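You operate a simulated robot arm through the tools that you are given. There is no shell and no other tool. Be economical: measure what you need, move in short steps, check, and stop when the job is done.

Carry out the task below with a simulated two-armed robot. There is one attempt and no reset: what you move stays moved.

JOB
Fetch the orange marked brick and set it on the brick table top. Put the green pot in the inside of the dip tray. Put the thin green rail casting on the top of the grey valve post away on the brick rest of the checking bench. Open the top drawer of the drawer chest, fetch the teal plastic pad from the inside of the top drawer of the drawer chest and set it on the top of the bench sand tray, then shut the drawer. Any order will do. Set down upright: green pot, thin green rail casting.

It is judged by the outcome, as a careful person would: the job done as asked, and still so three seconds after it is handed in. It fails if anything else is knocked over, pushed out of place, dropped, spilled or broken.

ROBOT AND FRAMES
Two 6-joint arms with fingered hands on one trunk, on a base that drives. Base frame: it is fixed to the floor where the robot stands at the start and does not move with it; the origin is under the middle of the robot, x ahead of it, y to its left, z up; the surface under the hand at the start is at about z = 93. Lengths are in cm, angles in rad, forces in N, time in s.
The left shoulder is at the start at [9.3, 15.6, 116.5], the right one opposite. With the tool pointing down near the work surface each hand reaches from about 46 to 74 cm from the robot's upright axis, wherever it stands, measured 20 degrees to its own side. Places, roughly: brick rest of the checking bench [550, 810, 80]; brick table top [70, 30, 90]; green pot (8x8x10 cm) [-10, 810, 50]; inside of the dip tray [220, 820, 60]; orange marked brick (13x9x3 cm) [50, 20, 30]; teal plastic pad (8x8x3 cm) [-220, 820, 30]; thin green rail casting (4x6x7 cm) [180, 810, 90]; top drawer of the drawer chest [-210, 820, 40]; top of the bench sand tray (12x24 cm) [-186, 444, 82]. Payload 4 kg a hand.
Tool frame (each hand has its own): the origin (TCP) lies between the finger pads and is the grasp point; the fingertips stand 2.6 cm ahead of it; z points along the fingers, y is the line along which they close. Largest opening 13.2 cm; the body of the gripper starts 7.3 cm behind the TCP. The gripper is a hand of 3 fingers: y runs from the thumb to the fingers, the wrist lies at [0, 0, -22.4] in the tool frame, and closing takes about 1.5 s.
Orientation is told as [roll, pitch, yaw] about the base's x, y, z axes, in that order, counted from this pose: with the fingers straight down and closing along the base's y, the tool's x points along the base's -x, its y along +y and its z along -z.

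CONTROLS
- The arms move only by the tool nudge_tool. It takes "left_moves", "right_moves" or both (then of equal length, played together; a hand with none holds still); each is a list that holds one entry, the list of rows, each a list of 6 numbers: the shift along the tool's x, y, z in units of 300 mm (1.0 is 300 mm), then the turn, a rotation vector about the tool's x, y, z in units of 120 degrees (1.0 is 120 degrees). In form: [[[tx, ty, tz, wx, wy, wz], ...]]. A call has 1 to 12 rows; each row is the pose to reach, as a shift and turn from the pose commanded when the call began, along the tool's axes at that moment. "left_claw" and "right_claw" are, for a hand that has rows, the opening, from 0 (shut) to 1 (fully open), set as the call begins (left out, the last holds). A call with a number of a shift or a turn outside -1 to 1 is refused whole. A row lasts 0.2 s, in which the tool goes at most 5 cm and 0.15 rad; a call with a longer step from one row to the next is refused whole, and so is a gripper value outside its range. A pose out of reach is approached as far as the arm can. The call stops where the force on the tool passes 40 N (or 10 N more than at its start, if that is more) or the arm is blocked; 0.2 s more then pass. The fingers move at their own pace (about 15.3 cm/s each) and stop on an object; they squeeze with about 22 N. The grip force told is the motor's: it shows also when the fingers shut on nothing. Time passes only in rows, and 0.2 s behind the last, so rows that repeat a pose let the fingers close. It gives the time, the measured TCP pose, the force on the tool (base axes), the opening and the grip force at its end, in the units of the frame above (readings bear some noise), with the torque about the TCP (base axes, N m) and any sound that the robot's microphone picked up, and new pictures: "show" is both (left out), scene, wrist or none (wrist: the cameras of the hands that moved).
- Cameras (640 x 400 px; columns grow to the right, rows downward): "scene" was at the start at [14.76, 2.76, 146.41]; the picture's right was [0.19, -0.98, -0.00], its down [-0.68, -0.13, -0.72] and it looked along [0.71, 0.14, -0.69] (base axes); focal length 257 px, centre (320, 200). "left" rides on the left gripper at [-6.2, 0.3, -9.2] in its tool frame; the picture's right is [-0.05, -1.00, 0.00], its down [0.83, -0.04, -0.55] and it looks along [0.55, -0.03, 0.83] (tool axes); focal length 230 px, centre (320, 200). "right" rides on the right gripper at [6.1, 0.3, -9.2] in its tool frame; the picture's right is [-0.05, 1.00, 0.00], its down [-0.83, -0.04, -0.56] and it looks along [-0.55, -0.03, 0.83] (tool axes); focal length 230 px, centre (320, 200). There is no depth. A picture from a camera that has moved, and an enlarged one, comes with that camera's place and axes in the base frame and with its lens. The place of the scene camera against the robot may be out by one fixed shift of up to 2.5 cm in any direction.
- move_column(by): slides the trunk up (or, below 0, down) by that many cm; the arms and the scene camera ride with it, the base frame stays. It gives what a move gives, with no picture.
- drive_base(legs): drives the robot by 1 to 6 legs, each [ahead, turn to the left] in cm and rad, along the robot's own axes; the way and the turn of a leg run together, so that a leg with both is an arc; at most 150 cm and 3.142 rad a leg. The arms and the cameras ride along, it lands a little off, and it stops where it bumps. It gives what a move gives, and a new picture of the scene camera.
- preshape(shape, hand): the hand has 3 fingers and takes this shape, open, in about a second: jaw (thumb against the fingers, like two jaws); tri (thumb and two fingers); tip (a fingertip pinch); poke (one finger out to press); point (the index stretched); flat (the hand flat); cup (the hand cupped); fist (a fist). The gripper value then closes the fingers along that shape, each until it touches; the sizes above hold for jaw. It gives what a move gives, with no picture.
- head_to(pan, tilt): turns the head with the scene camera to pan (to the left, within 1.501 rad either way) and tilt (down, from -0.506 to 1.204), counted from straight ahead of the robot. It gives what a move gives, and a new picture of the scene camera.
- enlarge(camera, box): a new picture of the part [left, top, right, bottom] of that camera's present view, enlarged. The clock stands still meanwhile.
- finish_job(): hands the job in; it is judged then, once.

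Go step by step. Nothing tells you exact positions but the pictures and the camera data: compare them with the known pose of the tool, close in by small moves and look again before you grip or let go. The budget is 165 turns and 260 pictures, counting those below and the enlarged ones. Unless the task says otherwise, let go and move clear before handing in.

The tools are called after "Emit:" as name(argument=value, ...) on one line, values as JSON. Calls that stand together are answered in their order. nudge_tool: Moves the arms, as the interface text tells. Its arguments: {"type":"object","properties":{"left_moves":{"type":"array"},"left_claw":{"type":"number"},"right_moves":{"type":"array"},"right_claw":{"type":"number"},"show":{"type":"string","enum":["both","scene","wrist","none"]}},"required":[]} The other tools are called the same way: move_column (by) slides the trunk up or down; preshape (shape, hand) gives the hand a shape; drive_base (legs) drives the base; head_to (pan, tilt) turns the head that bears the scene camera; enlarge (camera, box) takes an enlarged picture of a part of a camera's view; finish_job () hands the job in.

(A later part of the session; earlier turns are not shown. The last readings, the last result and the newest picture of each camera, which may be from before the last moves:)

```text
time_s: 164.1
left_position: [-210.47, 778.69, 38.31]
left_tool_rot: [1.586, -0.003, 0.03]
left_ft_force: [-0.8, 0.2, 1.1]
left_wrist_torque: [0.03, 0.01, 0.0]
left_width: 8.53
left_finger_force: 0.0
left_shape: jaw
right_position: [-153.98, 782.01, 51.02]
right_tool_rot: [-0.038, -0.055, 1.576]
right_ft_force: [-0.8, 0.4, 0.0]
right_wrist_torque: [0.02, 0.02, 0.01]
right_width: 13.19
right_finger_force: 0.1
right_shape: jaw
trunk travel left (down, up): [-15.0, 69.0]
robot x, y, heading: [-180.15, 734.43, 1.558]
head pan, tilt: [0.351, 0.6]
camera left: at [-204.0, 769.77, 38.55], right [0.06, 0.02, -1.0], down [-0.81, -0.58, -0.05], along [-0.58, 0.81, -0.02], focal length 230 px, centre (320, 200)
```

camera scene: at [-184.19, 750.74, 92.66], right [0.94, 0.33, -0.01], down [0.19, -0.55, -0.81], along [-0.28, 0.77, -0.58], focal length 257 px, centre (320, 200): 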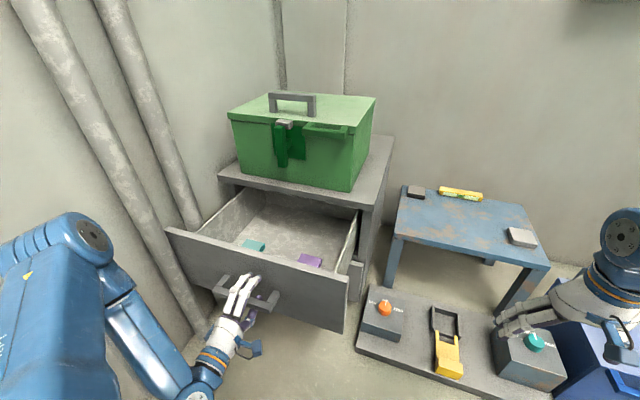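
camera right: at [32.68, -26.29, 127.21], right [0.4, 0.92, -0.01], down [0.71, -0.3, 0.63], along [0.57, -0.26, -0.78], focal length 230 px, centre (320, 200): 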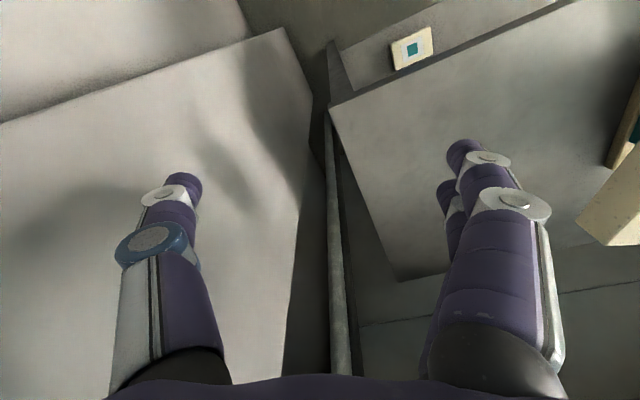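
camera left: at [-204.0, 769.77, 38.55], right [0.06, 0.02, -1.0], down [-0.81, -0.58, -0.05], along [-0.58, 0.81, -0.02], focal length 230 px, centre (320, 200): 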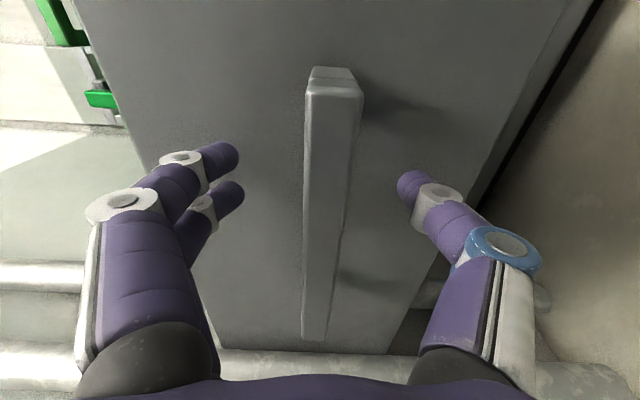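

The fingers are clear around the bar. I'll back off 11 cm and raise the trunk before re-orienting the hand.

Emit:
drive_base(legs=[[-11, 0]])

Emit:
move_column(by=25)

Emit:
nudge_tool(left_moves=[[[0, 0, 0.08, 0, 0, 0], [0, 0, 0.2, 0, 0, -0.07], [0, 0, 0.3, 0, 0, -0.14], [0, 0, 0.3, 0, 0, -0.21], [0, 0, 0.3, 0, 0, -0.28], [0, 0, 0.3, 0, 0, -0.35], [0, 0, 0.3, 0, 0, -0.42], [0, 0, 0.3, 0, 0, -0.49], [0, 0, 0.3, 0, 0, -0.56], [0, 0, 0.3, 0, 0, -0.63], [0, 0, 0.3, 0, 0, -0.7], [0, 0, 0.3, 0, 0, -0.75]]], left_claw=1, show="scene")

```text
time_s: 165.3
left_position: [-210.66, 767.87, 38.34]
left_tool_rot: [1.584, -0.005, 0.034]
left_ft_force: [-0.1, 0.0, -0.1]
left_wrist_torque: [0.01, 0.01, -0.01]
left_width: 8.55
left_finger_force: 0.1
left_shape: jaw
right_position: [-154.27, 771.21, 51.08]
right_tool_rot: [-0.038, -0.056, 1.578]
right_ft_force: [-0.1, 0.5, 0.2]
right_wrist_torque: [0.0, 0.0, 0.02]
right_width: 13.19
right_finger_force: 0.0
right_shape: jaw
trunk travel left (down, up): [-15.0, 69.0]
robot x, y, heading: [-180.21, 724.01, 1.56]
head pan, tilt: [0.351, 0.6]
camera scene: at [-184.34, 739.91, 92.66], right [0.94, 0.34, -0.01], down [0.19, -0.55, -0.82], along [-0.28, 0.77, -0.58], focal length 257 px, centre (320, 200)
```

scene: 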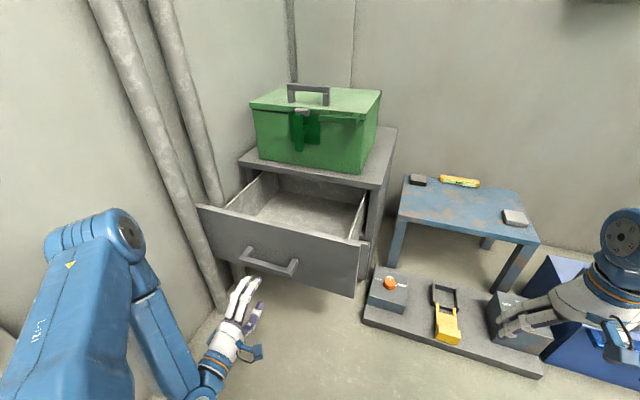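

```text
time_s: 167.8
left_position: [-210.53, 767.26, 64.0]
left_tool_rot: [1.603, -0.005, 0.034]
left_ft_force: [0.2, -0.6, 0.3]
left_wrist_torque: [0.0, 0.04, -0.01]
left_width: 8.59
left_finger_force: 0.1
left_shape: jaw
right_position: [-154.27, 770.43, 76.87]
right_tool_rot: [-0.038, -0.072, 1.577]
right_ft_force: [0.7, 0.2, -0.3]
right_wrist_torque: [0.01, 0.04, -0.03]
right_width: 13.21
right_finger_force: 0.0
right_shape: jaw
trunk travel left (down, up): [-40.0, 44.0]
robot x, y, heading: [-180.11, 723.94, 1.562]
head pan, tilt: [0.351, 0.6]
```

```text
time_s: 170.4
left_position: [-210.89, 776.17, 64.44]
left_tool_rot: [-2.866, -1.537, -1.811]
left_ft_force: [-0.6, 0.5, 0.1]
left_wrist_torque: [-0.01, 0.03, 0.06]
left_width: 13.2
left_finger_force: 0.0
left_shape: jaw
right_position: [-154.33, 770.35, 77.12]
right_tool_rot: [-0.038, -0.075, 1.578]
right_ft_force: [-0.1, -0.3, 0.4]
right_wrist_torque: [0.01, -0.04, -0.02]
right_width: 13.18
right_finger_force: 0.1
right_shape: jaw
trunk travel left (down, up): [-40.0, 44.0]
robot x, y, heading: [-179.85, 723.76, 1.566]
head pan, tilt: [0.351, 0.6]
camera scene: at [-184.34, 740.41, 117.65], right [0.94, 0.34, -0.01], down [0.19, -0.55, -0.81], along [-0.28, 0.77, -0.58], focal length 257 px, centre (320, 200)
```

scene: 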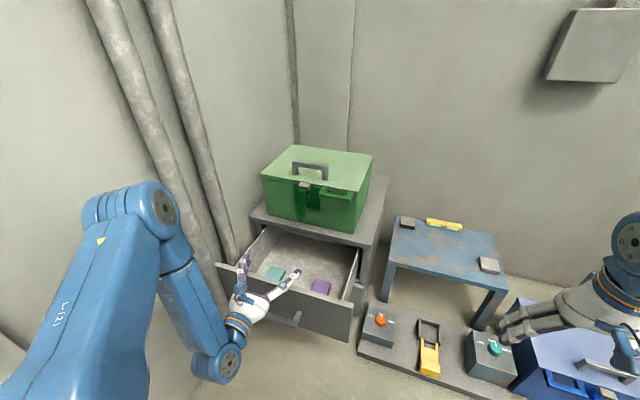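

Now I pitch the hand back to pointing straight down.

Emit:
nudge_tool(left_moves=[[[0, 0, 0, 0, 0.0637, 0], [0, 0, 0, 0, 0.1274, 0], [0, 0, 0, 0, 0.191, 0], [0, 0, 0, 0, 0.255, 0], [0, 0, 0, 0, 0.3185, 0], [0, 0, 0, 0, 0.382, 0], [0, 0, 0, 0, 0.446, 0], [0, 0, 0, 0, 0.51, 0], [0, 0, 0, 0, 0.573, 0], [0, 0, 0, 0, 0.637, 0], [0, 0, 0, 0, 0.7, 0], [0, 0, 0, 0, 0.764, 0]]])

```text
time_s: 173.1
left_position: [-210.81, 776.27, 64.24]
left_tool_rot: [-0.008, -0.001, 1.603]
left_ft_force: [0.7, 0.1, -0.5]
left_wrist_torque: [0.02, -0.01, -0.01]
left_width: 13.21
left_finger_force: 0.2
left_shape: jaw
right_position: [-154.42, 770.37, 76.84]
right_tool_rot: [-0.038, -0.073, 1.578]
right_ft_force: [-0.7, 0.7, -1.4]
right_wrist_torque: [-0.01, 0.0, 0.01]
right_width: 13.21
right_finger_force: 0.0
right_shape: jaw
trunk travel left (down, up): [-40.0, 44.0]
robot x, y, heading: [-180.23, 723.82, 1.558]
head pan, tilt: [0.351, 0.6]
camera scene: at [-184.31, 740.48, 117.64], right [0.94, 0.33, -0.01], down [0.19, -0.55, -0.81], along [-0.28, 0.77, -0.58], focal length 257 px, centre (320, 200)
camera left: at [-211.34, 782.57, 73.6], right [1.0, 0.08, 0.01], down [0.07, -0.83, 0.55], along [0.05, -0.55, -0.83], focal length 230 px, centre (320, 200)
```

scene: 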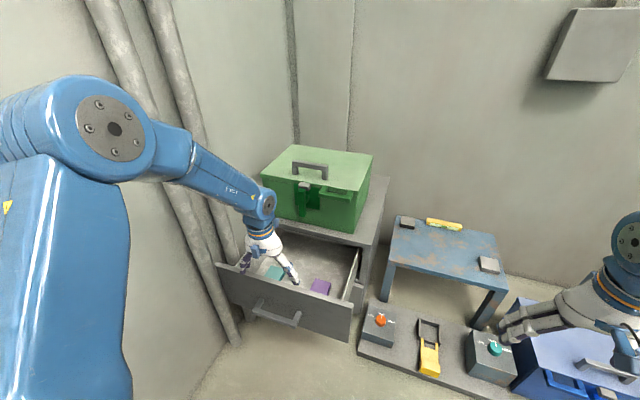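
left: 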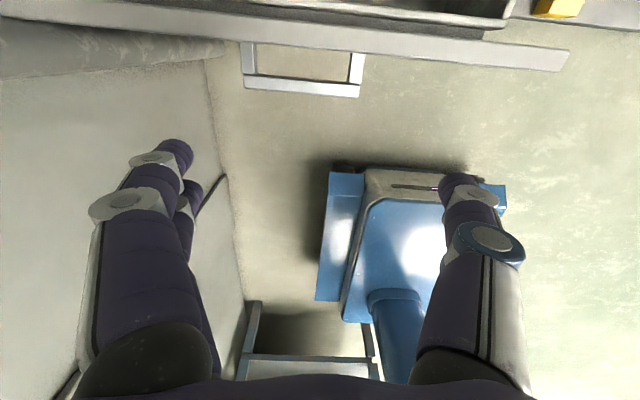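

Hand points down, above the drawer front. I'll turn slightly left and roll forward so the teal pad, near (-226, 803), comes into reach.

Emit:
drive_base(legs=[[0, 0.25], [22, 0]])

Emit:
nudge_tool(left_moves=[[[0, 0, 0, 0, 0, 0], [0, 0, 0, 0, 0, 0]]])

```text
time_s: 175.7
left_position: [-228.32, 788.31, 64.3]
left_tool_rot: [-0.006, -0.002, 1.854]
left_ft_force: [0.0, -0.2, 0.1]
left_wrist_torque: [-0.01, -0.01, -0.03]
left_width: 13.2
left_finger_force: 0.0
left_shape: jaw
right_position: [-172.02, 796.82, 76.88]
right_tool_rot: [-0.041, -0.073, 1.831]
right_ft_force: [0.9, -0.2, 0.2]
right_wrist_torque: [-0.02, -0.01, -0.01]
right_width: 13.22
right_finger_force: 0.0
right_shape: jaw
trunk travel left (down, up): [-40.0, 44.0]
robot x, y, heading: [-185.63, 745.0, 1.808]
head pan, tilt: [0.351, 0.6]
camera scene: at [-193.56, 760.6, 117.63], right [0.83, 0.56, -0.01], down [0.32, -0.49, -0.81], along [-0.46, 0.67, -0.58], focal length 257 px, centre (320, 200)
```

scene: 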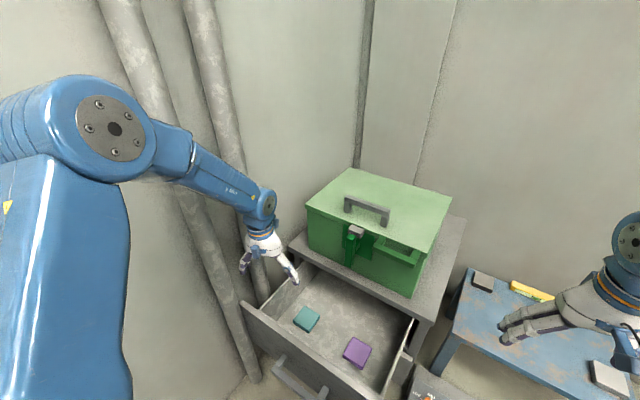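

```text
time_s: 176.2
left_position: [-227.99, 787.29, 65.39]
left_tool_rot: [-0.007, -0.021, 1.853]
left_ft_force: [-0.2, -0.2, 0.6]
left_wrist_torque: [0.02, -0.03, 0.0]
left_width: 13.2
left_finger_force: 0.0
left_shape: jaw
right_position: [-171.7, 795.32, 77.76]
right_tool_rot: [-0.04, -0.092, 1.833]
right_ft_force: [-0.2, -0.3, -0.1]
right_wrist_torque: [-0.04, -0.01, 0.01]
right_width: 13.21
right_finger_force: 0.0
right_shape: jaw
trunk travel left (down, up): [-40.0, 44.0]
robot x, y, heading: [-185.42, 744.95, 1.812]
head pan, tilt: [0.351, 0.6]
camera scene: at [-193.49, 760.39, 117.66], right [0.83, 0.56, -0.01], down [0.32, -0.48, -0.82], along [-0.46, 0.67, -0.58], focal length 257 px, centre (320, 200)
camera left: at [-229.88, 793.0, 74.69], right [0.94, 0.33, 0.01], down [0.27, -0.8, 0.54], along [0.18, -0.51, -0.84], focal length 230 px, centre (320, 200)
```

scene: 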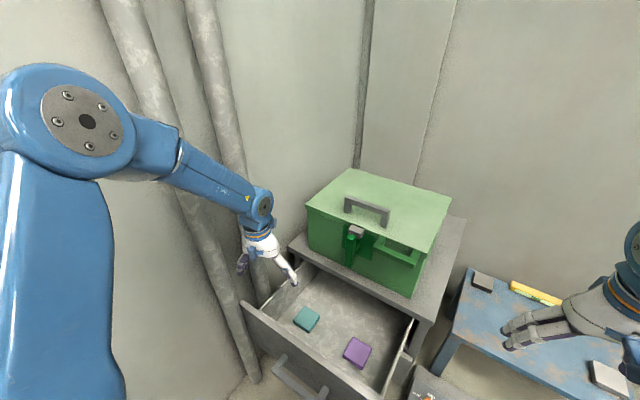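
left: 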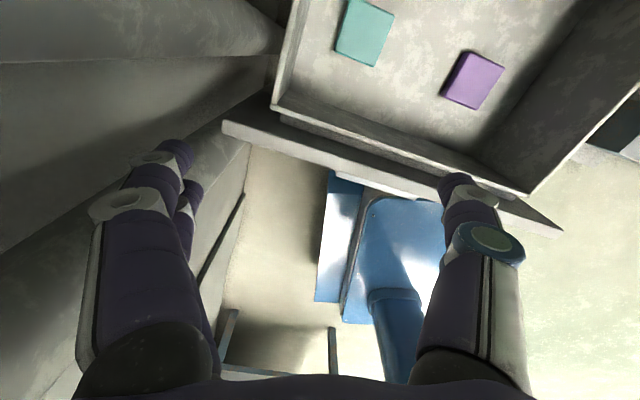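

The teal pad is at about (-224, 798). I'll square the hand to the drawer and move over the pad, partly lowering.

Emit:
nudge_tool(left_moves=[[[-0.05, -0.04, 0.0, 0, 0.01, 0.03], [-0.11, -0.08, 0.02, 0, 0.01, 0.06], [-0.17, -0.12, 0.06, 0, 0.01, 0.09], [-0.23, -0.17, 0.12, 0, 0.01, 0.12], [-0.29, -0.21, 0.2, 0, 0.01, 0.134], [-0.324, -0.233, 0.3, 0, 0.01, 0.134], [-0.324, -0.233, 0.3, 0, 0.01, 0.134]]], left_claw=0.8)

```text
time_s: 177.8
left_position: [-228.94, 790.52, 58.97]
left_tool_rot: [-0.003, -0.002, 1.573]
left_ft_force: [-0.3, 0.3, 0.5]
left_wrist_torque: [0.0, -0.01, -0.02]
left_width: 10.57
left_finger_force: 0.0
left_shape: jaw
left hand out of reach, approached as far as the arm can: row 2, 3, 4, 5, 6, 7
right_position: [-171.74, 795.4, 77.69]
right_tool_rot: [-0.039, -0.09, 1.831]
right_ft_force: [-0.6, 0.6, 0.1]
right_wrist_torque: [0.02, 0.0, 0.01]
right_width: 13.21
right_finger_force: 0.0
right_shape: jaw
trunk travel left (down, up): [-40.0, 44.0]
robot x, y, heading: [-185.35, 744.67, 1.812]
head pan, tilt: [0.351, 0.6]
camera scene: at [-193.53, 760.49, 117.65], right [0.83, 0.56, -0.01], down [0.32, -0.48, -0.81], along [-0.46, 0.67, -0.58], focal length 257 px, centre (320, 200)
camera left: at [-229.34, 796.79, 68.24], right [1.0, 0.05, 0.0], down [0.04, -0.83, 0.55], along [0.03, -0.55, -0.83], focal length 230 px, centre (320, 200)
```

scene: 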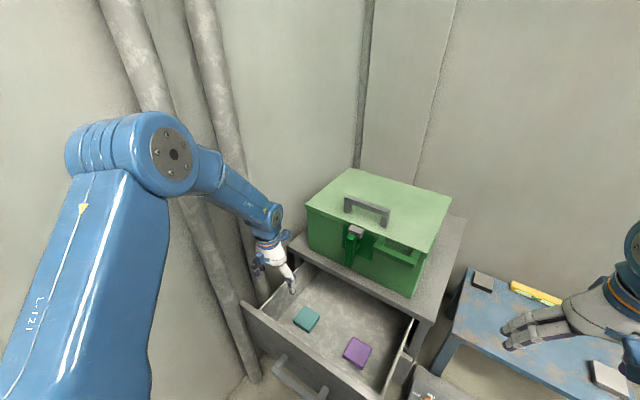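
left: 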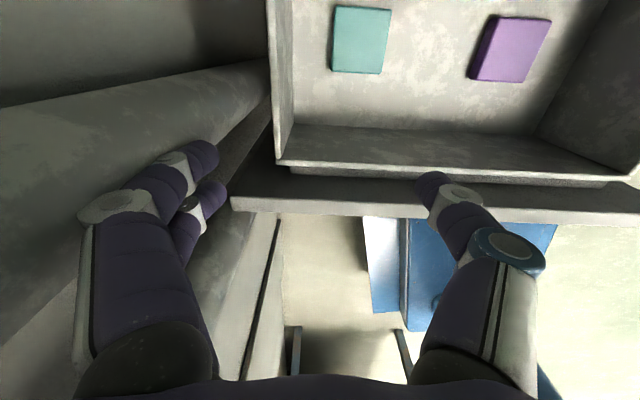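

The arm is short of reach here. I'll bring the hand back a bit and move the base forward another 12 cm; the low base passes under the open drawer.

Emit:
nudge_tool(left_moves=[[[0.15, 0, 0, 0, 0, 0], [0.3, 0, 0, 0, 0, 0], [0.45, -0.05, 0, 0, 0, 0], [0.45, -0.07, 0, 0, 0, 0], [0.45, -0.07, 0, 0, 0, 0]]], show="none")

Emit:
drive_base(legs=[[12, 0]])

Emit:
nudge_tool(left_moves=[[[0, 0, 0, 0, 0, 0], [0, 0, 0, 0, 0, 0]]])

```text
time_s: 179.1
left_position: [-227.05, 776.92, 58.9]
left_tool_rot: [-0.004, -0.002, 1.574]
left_ft_force: [0.1, -0.3, -0.3]
left_wrist_torque: [0.04, -0.02, 0.01]
left_width: 10.56
left_finger_force: 0.1
left_shape: jaw
right_position: [-171.78, 795.39, 77.72]
right_tool_rot: [-0.04, -0.092, 1.83]
right_ft_force: [-0.1, 0.7, 1.1]
right_wrist_torque: [-0.02, 0.05, 0.01]
right_width: 13.18
right_finger_force: 0.0
right_shape: jaw
trunk travel left (down, up): [-40.0, 44.0]
robot x, y, heading: [-185.15, 744.99, 1.809]
head pan, tilt: [0.351, 0.6]
```

```text
time_s: 180.5
left_position: [-228.07, 788.28, 60.88]
left_tool_rot: [0.039, -0.023, 1.558]
left_ft_force: [-1.2, -1.1, 0.1]
left_wrist_torque: [-0.04, 0.0, 0.0]
left_width: 10.57
left_finger_force: 0.2
left_shape: jaw
right_position: [-172.53, 805.29, 75.35]
right_tool_rot: [-0.016, -0.034, 1.827]
right_ft_force: [0.9, 0.9, 0.0]
right_wrist_torque: [0.03, 0.0, 0.0]
right_width: 13.19
right_finger_force: 0.0
right_shape: jaw
trunk travel left (down, up): [-40.0, 44.0]
robot x, y, heading: [-188.41, 756.52, 1.803]
head pan, tilt: [0.351, 0.6]
stopped in leg 1: the robot was blocked; the commanded pose is now the measured one
camera scene: at [-193.96, 773.56, 117.58], right [0.83, 0.55, -0.03], down [0.3, -0.5, -0.82], along [-0.47, 0.67, -0.58], focal length 257 px, centre (320, 200)
```

scene: 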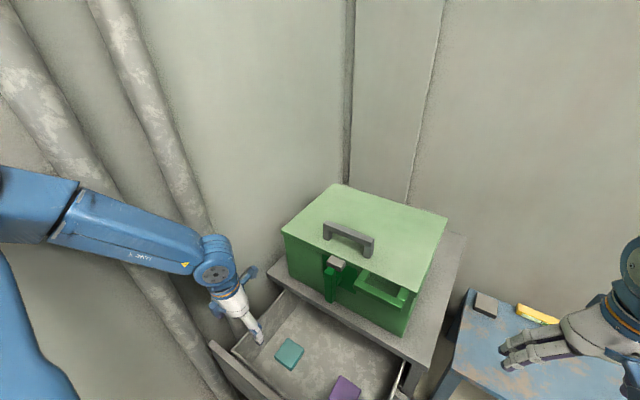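

```text
time_s: 181.1
left_position: [-228.13, 788.32, 61.0]
left_tool_rot: [0.037, -0.024, 1.562]
left_ft_force: [0.0, -0.8, 0.6]
left_wrist_torque: [-0.02, -0.02, 0.0]
left_width: 10.55
left_finger_force: 0.1
left_shape: jaw
right_position: [-172.46, 805.4, 75.44]
right_tool_rot: [-0.015, -0.035, 1.826]
right_ft_force: [-0.4, 0.5, -0.3]
right_wrist_torque: [0.0, 0.02, 0.0]
right_width: 13.22
right_finger_force: 0.0
right_shape: jaw
trunk travel left (down, up): [-40.0, 44.0]
robot x, y, heading: [-188.59, 756.8, 1.803]
head pan, tilt: [0.351, 0.6]
camera scene: at [-193.88, 773.56, 117.61], right [0.83, 0.55, -0.03], down [0.3, -0.5, -0.82], along [-0.47, 0.67, -0.58], focal length 257 px, centre (320, 200)
camera left: at [-227.89, 794.3, 70.36], right [1.0, 0.04, -0.04], down [0.06, -0.84, 0.53], along [-0.01, -0.53, -0.85], focal length 230 px, centre (320, 200)
```

scene: 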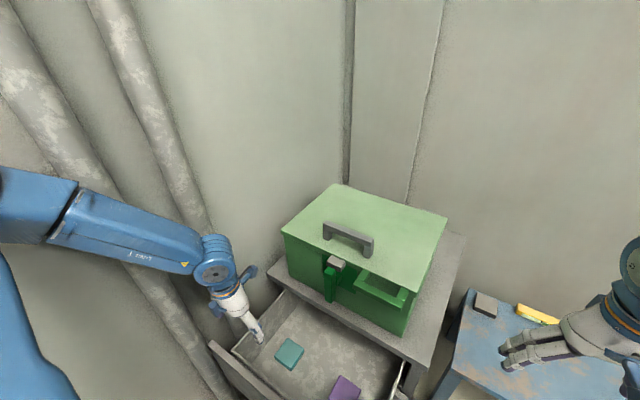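
left: 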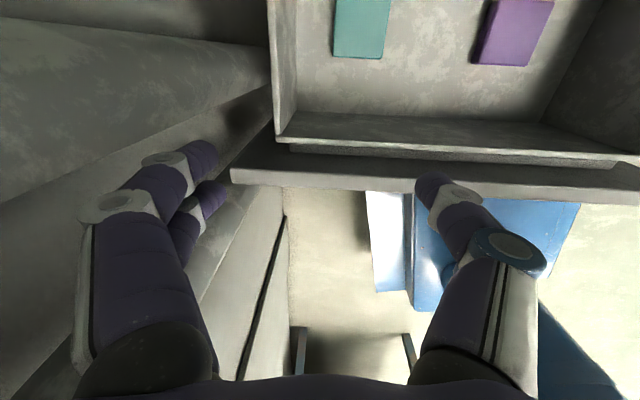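

The base got there, with the left elbow close to the wall pipes. The pad target is now within r≈55, so I'll move the hand inward over it, which also draws the elbow away.

Emit:
nudge_tool(left_moves=[[[-0.06, -0.03, 0, 0.006, 0.004, 0], [-0.12, -0.06, 0, 0.012, 0.008, 0], [-0.18, -0.09, 0.03, 0.018, 0.011, 0], [-0.24, -0.12, 0.06, 0.018, 0.011, 0], [-0.3, -0.133, 0.12, 0.018, 0.011, 0], [-0.34, -0.133, 0.2, 0.018, 0.011, 0], [-0.34, -0.133, 0.2, 0.018, 0.011, 0]]])

```text
time_s: 182.7
left_position: [-225.96, 797.08, 54.95]
left_tool_rot: [-0.032, -0.016, 1.565]
left_ft_force: [0.1, -0.4, 0.3]
left_wrist_torque: [-0.03, 0.01, 0.01]
left_width: 10.59
left_finger_force: 0.1
left_shape: jaw
left hand out of reach, approached as far as the arm can: row 6, 7
right_position: [-173.66, 803.31, 75.47]
right_tool_rot: [-0.038, -0.018, 1.828]
right_ft_force: [-0.4, -0.1, 0.5]
right_wrist_torque: [0.01, -0.01, 0.0]
right_width: 13.19
right_finger_force: 0.1
right_shape: jaw
trunk travel left (down, up): [-40.0, 44.0]
robot x, y, heading: [-188.44, 756.69, 1.809]
head pan, tilt: [0.351, 0.6]
camera scene: at [-196.28, 772.1, 117.66], right [0.83, 0.55, -0.01], down [0.32, -0.48, -0.82], along [-0.46, 0.68, -0.58], focal length 257 px, centre (320, 200)
camera left: at [-226.37, 803.19, 64.17], right [1.0, 0.05, 0.03], down [0.02, -0.84, 0.54], along [0.05, -0.54, -0.84], focal length 230 px, centre (320, 200)
```

scene: 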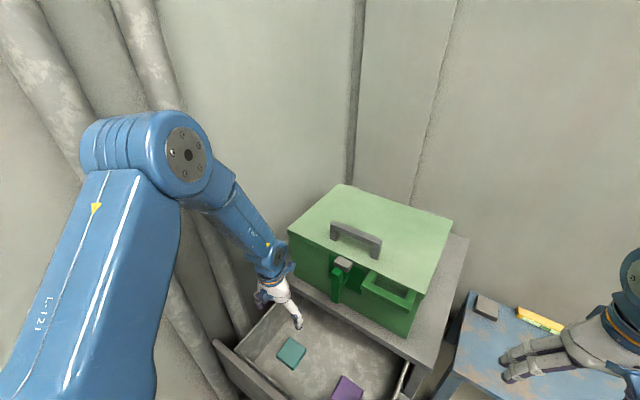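
left: 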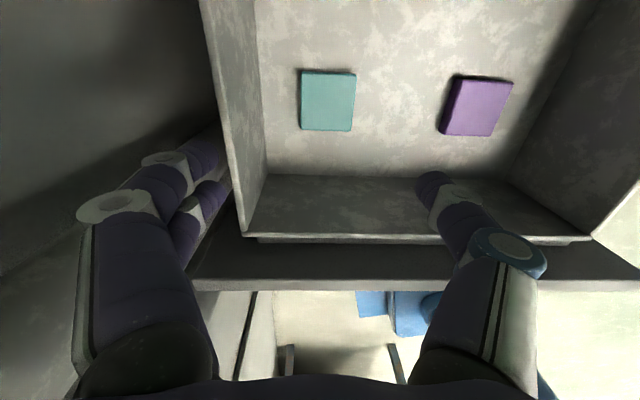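

The pad is at (-223.8, 797.4), top about z 28. The arm is at its low limit, so I'll shift 2 cm right and lower the trunk instead.

Emit:
nudge_tool(left_moves=[[[0, -0.035, -0.02, -0.008, 0.004, 0], [-0.01, -0.072, -0.03, -0.015, 0.008, 0], [-0.01, -0.072, -0.03, -0.015, 0.008, 0]]], show="none")

Emit:
move_column(by=-13)

Emit:
nudge_tool(left_moves=[[[0, 0, 0, 0, 0, 0]]])

```text
time_s: 183.5
left_position: [-224.9, 796.35, 55.78]
left_tool_rot: [0.001, 0.001, 1.565]
left_ft_force: [-0.3, -0.4, -0.4]
left_wrist_torque: [-0.01, -0.01, -0.02]
left_width: 10.52
left_finger_force: 0.1
left_shape: jaw
left hand out of reach, approached as far as the arm can: row 1, 2, 3
right_position: [-173.56, 803.29, 75.49]
right_tool_rot: [-0.037, -0.019, 1.828]
right_ft_force: [0.0, 0.2, 0.4]
right_wrist_torque: [-0.04, 0.0, -0.02]
right_width: 13.19
right_finger_force: 0.0
right_shape: jaw
trunk travel left (down, up): [-40.0, 44.0]
robot x, y, heading: [-188.48, 756.22, 1.807]
head pan, tilt: [0.351, 0.6]
```

```text
time_s: 185.0
left_position: [-224.82, 796.43, 42.63]
left_tool_rot: [0.0, 0.001, 1.564]
left_ft_force: [-0.2, -1.0, 0.0]
left_wrist_torque: [0.01, 0.0, -0.05]
left_width: 10.58
left_finger_force: 0.0
left_shape: jaw
right_position: [-173.6, 803.4, 62.58]
right_tool_rot: [-0.038, -0.024, 1.827]
right_ft_force: [-0.3, 0.2, 0.0]
right_wrist_torque: [-0.02, 0.01, -0.02]
right_width: 13.17
right_finger_force: 0.0
right_shape: jaw
trunk travel left (down, up): [-27.0, 57.0]
robot x, y, heading: [-188.2, 756.76, 1.809]
head pan, tilt: [0.351, 0.6]
```

```text
time_s: 185.4
left_position: [-224.85, 796.44, 42.72]
left_tool_rot: [0.0, 0.003, 1.565]
left_ft_force: [0.6, -0.6, -0.7]
left_wrist_torque: [-0.02, 0.01, -0.04]
left_width: 10.58
left_finger_force: 0.0
left_shape: jaw
right_position: [-173.64, 803.48, 62.67]
right_tool_rot: [-0.038, -0.025, 1.826]
right_ft_force: [-0.6, -0.6, -0.6]
right_wrist_torque: [0.0, -0.01, 0.0]
right_width: 13.2
right_finger_force: 0.0
right_shape: jaw
trunk travel left (down, up): [-27.0, 57.0]
robot x, y, heading: [-188.73, 756.88, 1.811]
head pan, tilt: [0.351, 0.6]
camera scene: at [-196.26, 771.89, 104.66], right [0.83, 0.55, -0.01], down [0.32, -0.49, -0.81], along [-0.46, 0.68, -0.58], focal length 257 px, centre (320, 200)
camera left: at [-225.08, 802.63, 52.01], right [1.0, 0.05, 0.0], down [0.04, -0.83, 0.56], along [0.03, -0.56, -0.83], focal length 230 px, centre (320, 200)
```

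scene: 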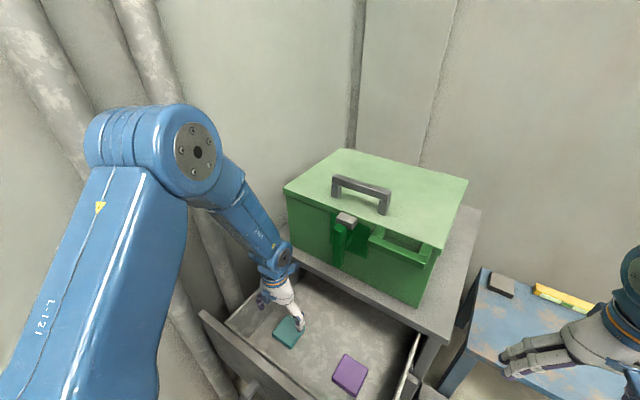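
left: 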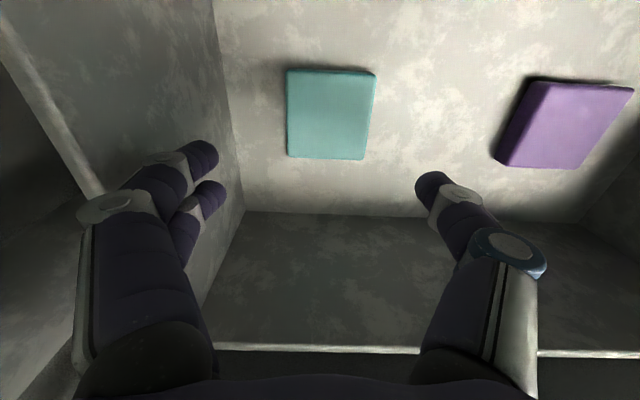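

Pad estimate holds at (-223.8, 797.1). I'll nudge 1 cm right and 0.7 cm forward, then lower the trunk another 12.5 cm.

Emit:
nudge_tool(left_moves=[[[-0.012, -0.02, 0, 0, 0, 0], [-0.022, -0.035, 0, 0, 0, 0], [-0.022, -0.035, 0, 0, 0, 0]]], show="none")

Emit:
move_column(by=-12.5)

Emit:
enlarge(camera="left", box=[0, 0, 640, 400])

```text
time_s: 186.2
left_position: [-224.87, 796.39, 42.75]
left_tool_rot: [0.0, 0.0, 1.565]
left_ft_force: [-0.7, 0.0, -0.7]
left_wrist_torque: [0.04, 0.03, -0.04]
left_width: 10.57
left_finger_force: 0.1
left_shape: jaw
left hand out of reach, approached as far as the arm can: row 1, 2, 3
right_position: [-173.74, 803.47, 62.66]
right_tool_rot: [-0.038, -0.024, 1.827]
right_ft_force: [-0.4, 1.0, 0.0]
right_wrist_torque: [0.02, 0.0, -0.01]
right_width: 13.2
right_finger_force: 0.1
right_shape: jaw
trunk travel left (down, up): [-27.0, 57.0]
robot x, y, heading: [-188.57, 756.78, 1.809]
head pan, tilt: [0.351, 0.6]
```

```text
time_s: 187.4
left_position: [-224.78, 795.91, 33.96]
left_tool_rot: [0.005, -0.023, 1.566]
left_ft_force: [0.4, -0.1, -0.3]
left_wrist_torque: [0.0, -0.01, 0.04]
left_width: 10.56
left_finger_force: 0.0
left_shape: jaw
right_position: [-173.29, 802.05, 51.94]
right_tool_rot: [-0.038, 0.005, 1.828]
right_ft_force: [0.4, 0.3, 0.3]
right_wrist_torque: [0.04, -0.01, -0.01]
right_width: 13.19
right_finger_force: 0.1
right_shape: jaw
trunk travel left (down, up): [-17.0, 67.0]
robot x, y, heading: [-188.77, 756.88, 1.805]
head pan, tilt: [0.351, 0.6]
stopped: the force on the tool passed its limit at 57 N (the readings are from after the stop); the commanded pose is now the measured one
```

```text
1.00 times, centred on (320, 200) of left (not enlarged: the box is as wide or as high as the picture)
camera zoom: at [-224.89, 802.04, 43.23], right [1.0, 0.05, 0.0], down [0.04, -0.84, 0.54], along [0.02, -0.54, -0.84], focal length 230 px, centre (320, 200)
```

zoom: 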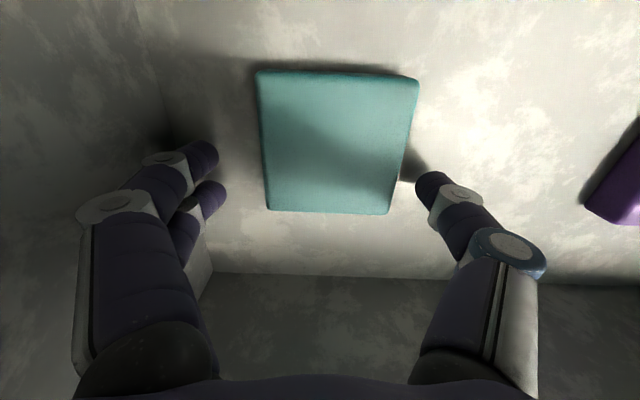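

The trunk stopped on a tool force. I'll zoom in on both hands to see what touched.

Emit:
enlarge(camera="scene", box=[180, 180, 400, 400])

Emit:
enlarge(camera="scene", box=[420, 220, 640, 400])

```text
1.82 times, centred on (290, 290) of scene
camera zoom: at [-196.23, 771.65, 94.64], right [0.83, 0.56, -0.01], down [0.32, -0.48, -0.82], along [-0.46, 0.68, -0.58], focal length 467 px, centre (374, 36)
```

zoom: 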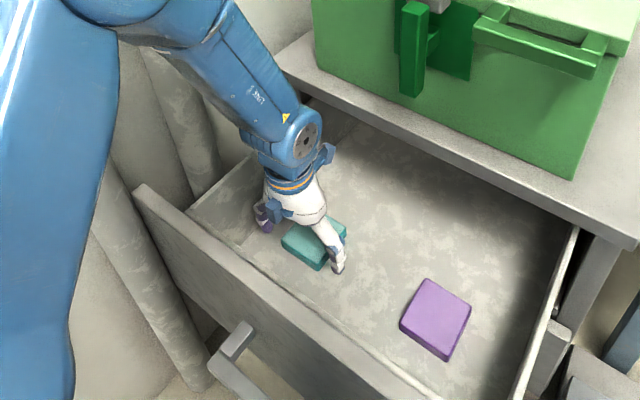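

```text
2.22 times, centred on (530, 310) of scene
camera zoom: at [-196.23, 771.65, 94.64], right [0.83, 0.56, -0.01], down [0.32, -0.48, -0.82], along [-0.46, 0.68, -0.58], focal length 571 px, centre (-147, -44)
```

zoom: 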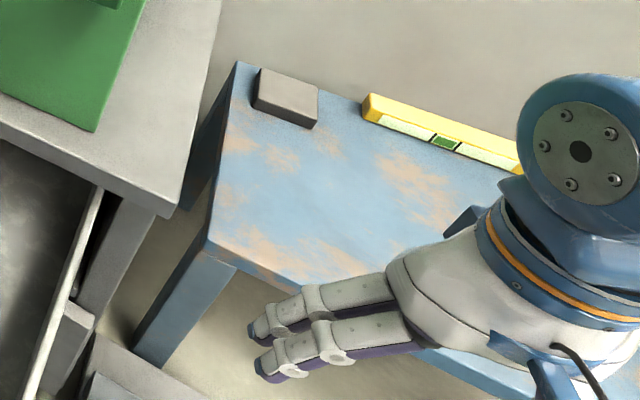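

The right hand's thumb side most likely met the small blue table. I'll lift the right hand up and back, and re-centre the left over the pad.

Emit:
nudge_tool(left_moves=[[[0, 0, 0, 0, 0, 0], [0, 0, 0, 0, 0.005, 0], [0, 0, 0, 0, 0.011, 0], [-0.02, -0.015, 0, 0, 0.011, 0], [-0.04, -0.03, 0, 0, 0.011, 0], [-0.04, -0.03, 0, 0, 0.011, 0]]], right_moves=[[[0, 0, -0.08, 0, 0, 0], [0, 0, -0.18, 0, 0, 0], [0, 0, -0.28, 0, 0, 0], [0.05, 0, -0.38, 0, 0, 0], [0.1, 0, -0.4, 0, 0, 0], [0.1, 0, -0.4, 0, 0, 0]]], show="none")

Emit:
move_column(by=-4)

Emit:
enlarge(camera="left", box=[0, 0, 640, 400])

```text
time_s: 188.8
left_position: [-224.94, 796.37, 33.83]
left_tool_rot: [0.008, 0.003, 1.566]
left_ft_force: [0.0, -0.7, 0.6]
left_wrist_torque: [-0.01, 0.02, 0.06]
left_width: 10.55
left_finger_force: 0.0
left_shape: jaw
left hand out of reach, approached as far as the arm can: row 4, 5, 6
right_position: [-175.04, 808.65, 62.33]
right_tool_rot: [-0.04, -0.037, 1.83]
right_ft_force: [-0.5, -0.5, -0.5]
right_wrist_torque: [-0.02, -0.01, 0.01]
right_width: 13.19
right_finger_force: 0.1
right_shape: jaw
right hand out of reach, approached as far as the arm can: row 1, 2, 3, 4, 5, 6
trunk travel left (down, up): [-17.0, 67.0]
robot x, y, heading: [-188.49, 756.64, 1.808]
head pan, tilt: [0.351, 0.6]
```

```text
time_s: 189.2
left_position: [-224.83, 796.28, 33.8]
left_tool_rot: [0.013, -0.023, 1.564]
left_ft_force: [-0.1, -0.1, 0.9]
left_wrist_torque: [0.0, 0.0, 0.01]
left_width: 10.52
left_finger_force: 0.0
left_shape: jaw
right_position: [-174.81, 807.36, 60.15]
right_tool_rot: [-0.041, -0.002, 1.83]
right_ft_force: [-0.6, 0.3, 0.1]
right_wrist_torque: [-0.02, -0.01, -0.02]
right_width: 13.19
right_finger_force: 0.1
right_shape: jaw
trunk travel left (down, up): [-15.9, 68.1]
robot x, y, heading: [-188.44, 756.59, 1.808]
head pan, tilt: [0.351, 0.6]
stopped: the force on the tool passed its limit at 52 N (the readings are from after the stop); the commanded pose is now the measured one
```

```text
1.00 times, centred on (320, 200) of left (not enlarged: the box is as wide or as high as the picture)
camera zoom: at [-224.92, 802.28, 43.16], right [1.0, 0.05, -0.01], down [0.04, -0.84, 0.54], along [0.02, -0.54, -0.84], focal length 230 px, centre (320, 200)
```

zoom: 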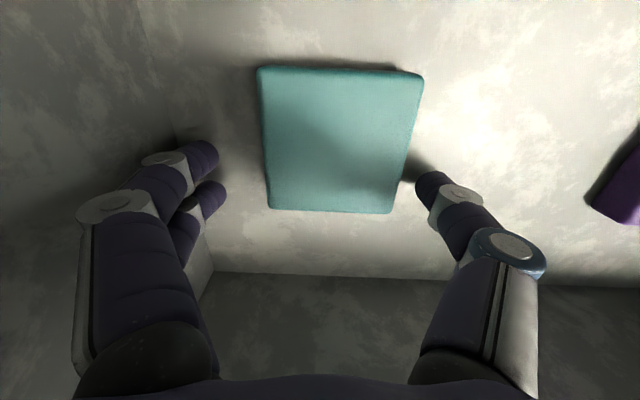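

Triangulating the pad's corners puts its top at z≈32.5, so the fingertips (z≈31) already reach below it and were touching the drawer floor. I'll close here.

Emit:
nudge_tool(left_moves=[[[0, 0, 0, 0, 0, 0], [0, 0, 0, 0, 0, 0], [0, 0, 0, 0, 0, 0], [0, 0, 0, 0, 0, 0], [0, 0, 0, 0, 0, 0], [0, 0, 0, 0, 0, 0], [0, 0, 0, 0, 0, 0], [0, 0, 0, 0, 0, 0]]], left_claw=0)

```text
time_s: 191.0
left_position: [-224.95, 796.24, 33.79]
left_tool_rot: [0.012, -0.023, 1.566]
left_ft_force: [0.1, 1.1, 0.6]
left_wrist_torque: [-0.03, 0.0, -0.02]
left_width: 6.5
left_finger_force: 22.3
left_shape: jaw
right_position: [-174.82, 807.44, 60.22]
right_tool_rot: [-0.037, -0.003, 1.828]
right_ft_force: [0.2, -0.7, -1.0]
right_wrist_torque: [0.02, -0.02, -0.02]
right_width: 13.2
right_finger_force: 0.0
right_shape: jaw
trunk travel left (down, up): [-15.9, 68.1]
robot x, y, heading: [-188.44, 756.82, 1.808]
head pan, tilt: [0.351, 0.6]
camera scene: at [-196.21, 771.69, 93.6], right [0.83, 0.56, -0.01], down [0.32, -0.48, -0.81], along [-0.46, 0.68, -0.58], focal length 257 px, centre (320, 200)
camera left: at [-224.92, 802.3, 43.17], right [1.0, 0.05, -0.01], down [0.05, -0.84, 0.54], along [0.02, -0.54, -0.84], focal length 230 px, centre (320, 200)
```

scene: 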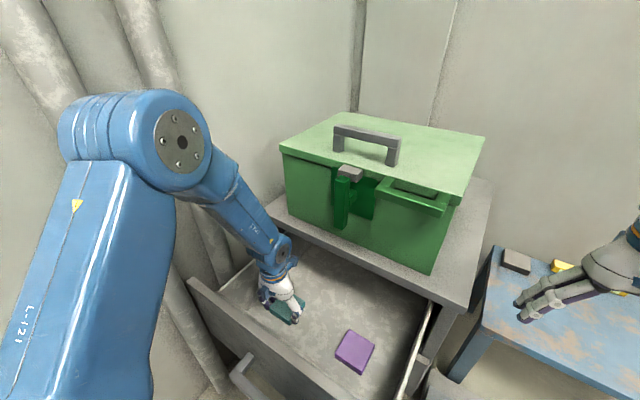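
left: 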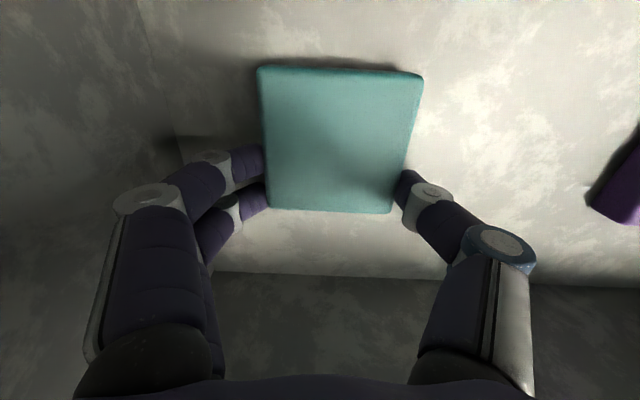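

The pad is held at 6.5 cm. I'll raise the trunk to lift it out.

Emit:
move_column(by=30)

Emit:
nudge_tool(left_moves=[[[0, 0, 0, 0, 0, 0]]])

```text
time_s: 194.0
left_position: [-224.95, 796.41, 63.79]
left_tool_rot: [0.012, -0.023, 1.566]
left_ft_force: [-0.5, -0.8, -1.1]
left_wrist_torque: [-0.02, 0.0, -0.01]
left_width: 6.51
left_finger_force: 21.6
left_shape: jaw
right_position: [-174.87, 807.46, 89.55]
right_tool_rot: [-0.039, 0.012, 1.83]
right_ft_force: [-0.8, -0.8, -0.3]
right_wrist_torque: [0.03, 0.0, -0.01]
right_width: 13.17
right_finger_force: 0.0
right_shape: jaw
trunk travel left (down, up): [-45.9, 38.1]
robot x, y, heading: [-188.45, 756.65, 1.812]
head pan, tilt: [0.351, 0.6]
```

```text
time_s: 194.4
left_position: [-224.87, 796.39, 63.8]
left_tool_rot: [0.013, -0.022, 1.564]
left_ft_force: [-0.7, 0.2, -1.4]
left_wrist_torque: [-0.01, 0.03, 0.04]
left_width: 6.49
left_finger_force: 21.8
left_shape: jaw
right_position: [-174.82, 807.45, 89.59]
right_tool_rot: [-0.037, 0.013, 1.828]
right_ft_force: [-1.5, -0.7, -0.2]
right_wrist_torque: [-0.01, -0.01, 0.0]
right_width: 13.2
right_finger_force: 0.0
right_shape: jaw
trunk travel left (down, up): [-45.9, 38.1]
robot x, y, heading: [-188.52, 756.52, 1.808]
head pan, tilt: [0.351, 0.6]
camera scene: at [-196.36, 772.27, 123.59], right [0.83, 0.56, -0.01], down [0.32, -0.49, -0.81], along [-0.46, 0.68, -0.58], focal length 257 px, centre (320, 200)
camera left: at [-224.9, 802.38, 73.16], right [1.0, 0.05, -0.01], down [0.04, -0.84, 0.54], along [0.02, -0.54, -0.84], focal length 230 px, centre (320, 200)
```

scene: 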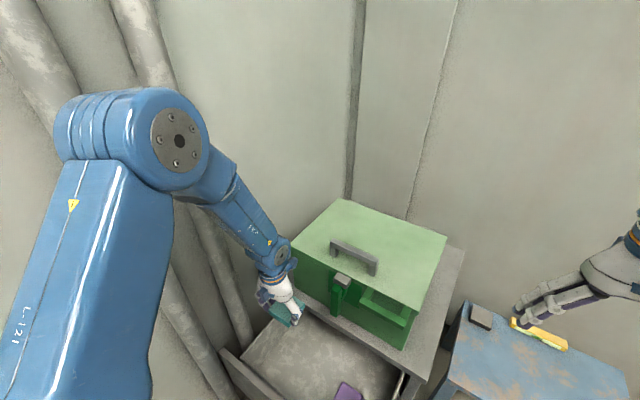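
left: 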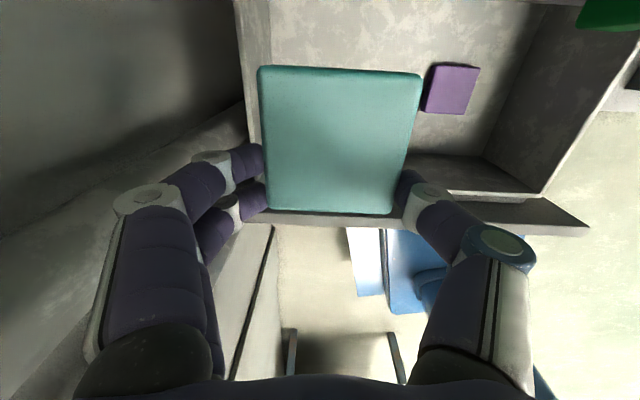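

The pad is out of the drawer and firmly held. I'll back away, raise the trunk, and turn toward the aisle; the drawer gets shut when I return empty-handed.

Emit:
drive_base(legs=[[-30, 0]])

Emit:
move_column(by=36)

Emit:
nudge_tool(left_moves=[[[0.0, 0.0, 0.05, 0, 0.011, 0], [0.0, 0.0, 0.05, 0, 0.011, -0.03], [0.0, 0.0, 0.05, 0, 0.011, -0.06], [0.0, 0.0, 0.05, 0, 0.011, -0.09], [0.0, 0.0, 0.05, 0, 0.011, -0.115], [0.0, 0.0, 0.05, 0, 0.011, -0.115], [0.0, 0.0, 0.05, 0, 0.011, -0.115]]], right_moves=[[[0, -0.03, 0.1, 0, 0, 0], [0, -0.06, 0.22, 0, 0, 0], [0, -0.1, 0.34, 0, 0, 0], [0, -0.15, 0.46, 0, 0, 0], [0, -0.2, 0.58, 0, 0, 0], [0, -0.2, 0.65, 0, 0, 0], [0, -0.2, 0.65, 0, 0, 0]]])

```text
time_s: 196.5
left_position: [-217.53, 767.11, 63.78]
left_tool_rot: [0.013, -0.024, 1.557]
left_ft_force: [-0.2, -0.4, -1.2]
left_wrist_torque: [-0.02, 0.01, -0.01]
left_width: 6.5
left_finger_force: 21.8
left_shape: jaw
right_position: [-167.66, 778.68, 90.92]
right_tool_rot: [-0.04, -0.011, 1.821]
right_ft_force: [-0.2, -0.2, -0.9]
right_wrist_torque: [-0.01, 0.01, 0.02]
right_width: 13.21
right_finger_force: 0.1
right_shape: jaw
trunk travel left (down, up): [-45.9, 38.1]
robot x, y, heading: [-181.3, 727.35, 1.798]
head pan, tilt: [0.351, 0.6]
camera scene: at [-189.16, 742.69, 123.61], right [0.84, 0.55, -0.01], down [0.31, -0.49, -0.82], along [-0.45, 0.68, -0.58], focal length 257 px, centre (320, 200)
```

scene: 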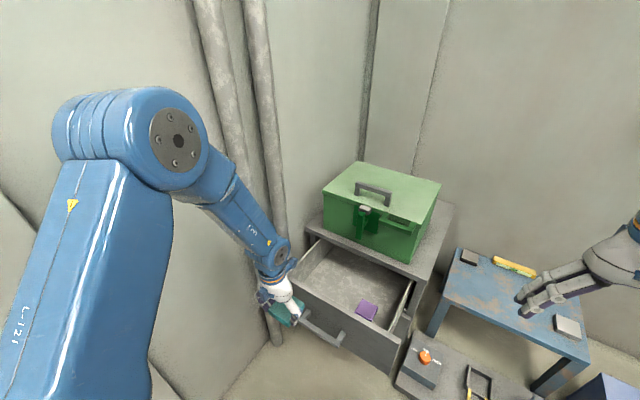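

```text
time_s: 200.0
left_position: [-216.86, 766.22, 100.59]
left_tool_rot: [0.013, -0.04, 1.555]
left_ft_force: [-0.3, -0.6, -2.6]
left_wrist_torque: [-0.05, -0.02, 0.01]
left_width: 6.52
left_finger_force: 22.3
left_shape: jaw
right_position: [-167.19, 776.99, 124.56]
right_tool_rot: [-0.036, 0.06, 1.822]
right_ft_force: [1.0, -0.1, -0.7]
right_wrist_torque: [0.0, 0.0, 0.0]
right_width: 13.21
right_finger_force: 0.0
right_shape: jaw
trunk travel left (down, up): [-81.9, 2.1]
robot x, y, heading: [-180.87, 727.27, 1.799]
head pan, tilt: [0.351, 0.6]
```

```text
time_s: 201.6
left_position: [-216.92, 766.26, 99.02]
left_tool_rot: [0.005, -0.019, 1.796]
left_ft_force: [0.5, -0.3, -1.0]
left_wrist_torque: [-0.06, 0.01, 0.0]
left_width: 6.51
left_finger_force: 21.4
left_shape: jaw
right_position: [-160.97, 779.41, 108.21]
right_tool_rot: [-0.038, -0.029, 1.822]
right_ft_force: [0.5, 0.1, -0.4]
right_wrist_torque: [-0.03, 0.02, -0.04]
right_width: 13.22
right_finger_force: 0.2
right_shape: jaw
trunk travel left (down, up): [-81.9, 2.1]
robot x, y, heading: [-181.3, 727.19, 1.795]
head pan, tilt: [0.351, 0.6]
camera scene: at [-189.36, 743.47, 159.58], right [0.84, 0.55, -0.01], down [0.31, -0.49, -0.81], along [-0.45, 0.68, -0.58], focal length 257 px, centre (320, 200)
camera right: at [-159.92, 773.01, 117.2], right [-0.98, -0.2, -0.04], down [-0.18, 0.79, 0.58], along [-0.09, 0.58, -0.81], focal length 230 px, centre (320, 200)
camera left: at [-218.52, 772.1, 108.48], right [0.96, 0.28, 0.0], down [0.23, -0.81, 0.54], along [0.15, -0.52, -0.84], focal length 230 px, centre (320, 200)
```

scene: 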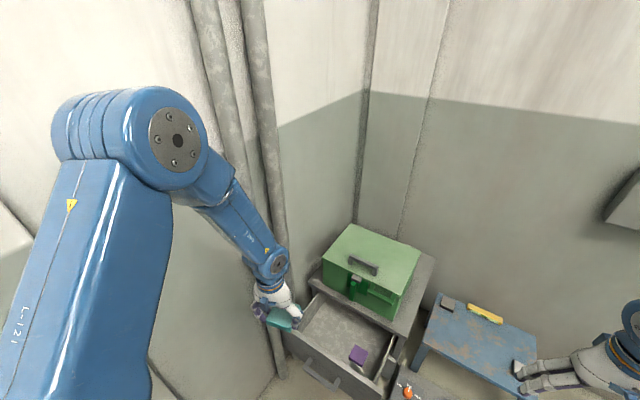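
right: 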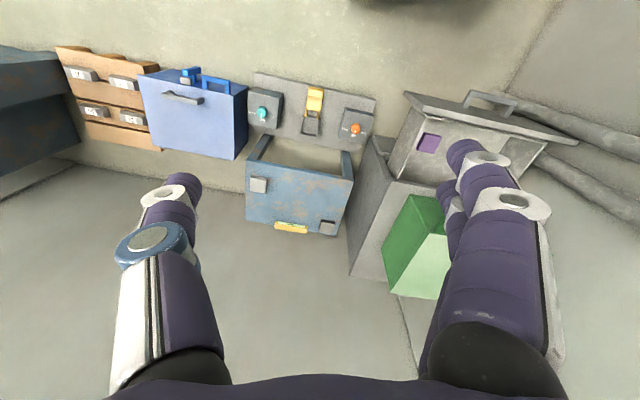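
left: 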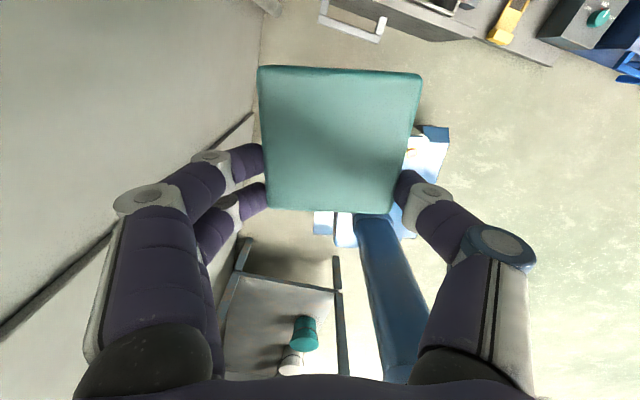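

Everything is clear. I'll move forward slightly to keep the base's rear off the bench, then turn right toward the aisle and drive out.

Emit:
drive_base(legs=[[10, 0], [0, -2.4]])

```text
time_s: 203.9
left_position: [-212.13, 777.97, 100.71]
left_tool_rot: [0.0, -0.054, 1.638]
left_ft_force: [-0.6, 0.1, -2.1]
left_wrist_torque: [-0.05, 0.01, -0.02]
left_width: 6.49
left_finger_force: 22.3
left_shape: jaw
right_position: [-156.06, 782.59, 109.92]
right_tool_rot: [-0.039, -0.074, 1.677]
right_ft_force: [-0.6, -0.5, 0.8]
right_wrist_torque: [0.02, 0.0, 0.02]
right_width: 13.16
right_finger_force: 0.0
right_shape: jaw
trunk travel left (down, up): [-81.9, 2.1]
robot x, y, heading: [-183.87, 736.81, 1.659]
head pan, tilt: [0.351, 0.6]
stopped in leg 2: the robot was blocked; the commanded pose is now the measured one
camera scene: at [-189.77, 754.34, 159.56], right [0.9, 0.43, -0.01], down [0.24, -0.53, -0.81], along [-0.35, 0.73, -0.58], focal length 257 px, centre (320, 200)
```

scene: 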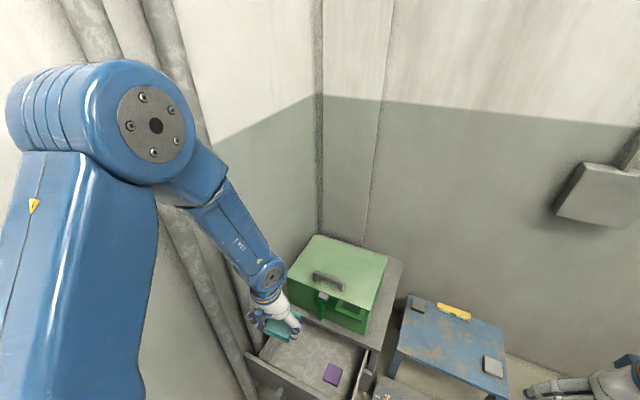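

Turning was blocked with both hands drawn in close (r≈50), which again suggests elbow–head contact. I'll extend both hands forward and level them, then turn.

Emit:
nudge_tool(left_moves=[[[-0.05, 0, 0.02, 0, 0.006, 0], [-0.1, 0, 0.04, 0, 0.012, 0], [-0.15, 0, 0.06, 0, 0.018, 0], [-0.2, 0, 0.08, 0, 0.026, 0], [-0.27, 0, 0.1, 0, 0.026, 0], [-0.27, 0, 0.1, 0, 0.026, 0]]], right_moves=[[[-0.05, 0, 0.03, 0, 0.006, 0], [-0.1, 0, 0.08, 0, 0.012, 0], [-0.15, 0, 0.14, 0, 0.018, 0], [-0.2, 0, 0.2, 0, 0.026, 0], [-0.25, 0, 0.26, 0, 0.033, 0], [-0.25, 0, 0.26, 0, 0.033, 0]]], show="none")

Emit:
drive_base(legs=[[0, -0.5]])

```text
time_s: 205.3
left_position: [-215.16, 784.2, 97.95]
left_tool_rot: [0.001, -0.005, 1.638]
left_ft_force: [-1.0, -0.3, -0.8]
left_wrist_torque: [-0.03, 0.01, 0.01]
left_width: 6.48
left_finger_force: 22.8
left_shape: jaw
left hand out of reach, approached as far as the arm can: row 2, 3, 4, 5, 6
right_position: [-156.34, 790.29, 102.58]
right_tool_rot: [-0.037, -0.003, 1.673]
right_ft_force: [0.3, -0.4, 0.6]
right_wrist_torque: [0.05, 0.01, 0.0]
right_width: 13.21
right_finger_force: 0.0
right_shape: jaw
trunk travel left (down, up): [-81.9, 2.1]
robot x, y, heading: [-183.67, 736.82, 1.656]
head pan, tilt: [0.351, 0.6]
```

```text
time_s: 207.2
left_position: [-188.77, 793.36, 97.86]
left_tool_rot: [0.007, -0.007, 1.133]
left_ft_force: [0.4, 0.4, -1.9]
left_wrist_torque: [-0.03, 0.04, 0.0]
left_width: 6.48
left_finger_force: 22.3
left_shape: jaw
right_position: [-133.9, 770.4, 102.61]
right_tool_rot: [-0.033, -0.002, 1.165]
right_ft_force: [0.7, -0.7, 0.1]
right_wrist_torque: [0.0, 0.0, -0.03]
right_width: 13.2
right_finger_force: 0.1
right_shape: jaw
trunk travel left (down, up): [-81.9, 2.1]
robot x, y, heading: [-184.55, 737.52, 1.152]
head pan, tilt: [0.351, 0.6]
camera scene: at [-181.78, 754.5, 159.58], right [1.0, -0.07, -0.01], down [-0.04, -0.58, -0.81], along [0.05, 0.81, -0.58], focal length 257 px, centre (320, 200)
```

scene: 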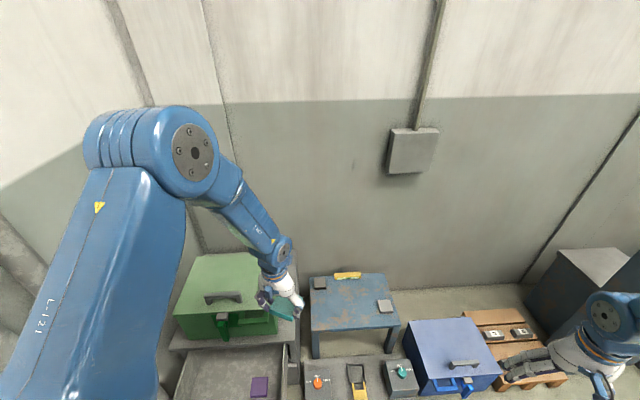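

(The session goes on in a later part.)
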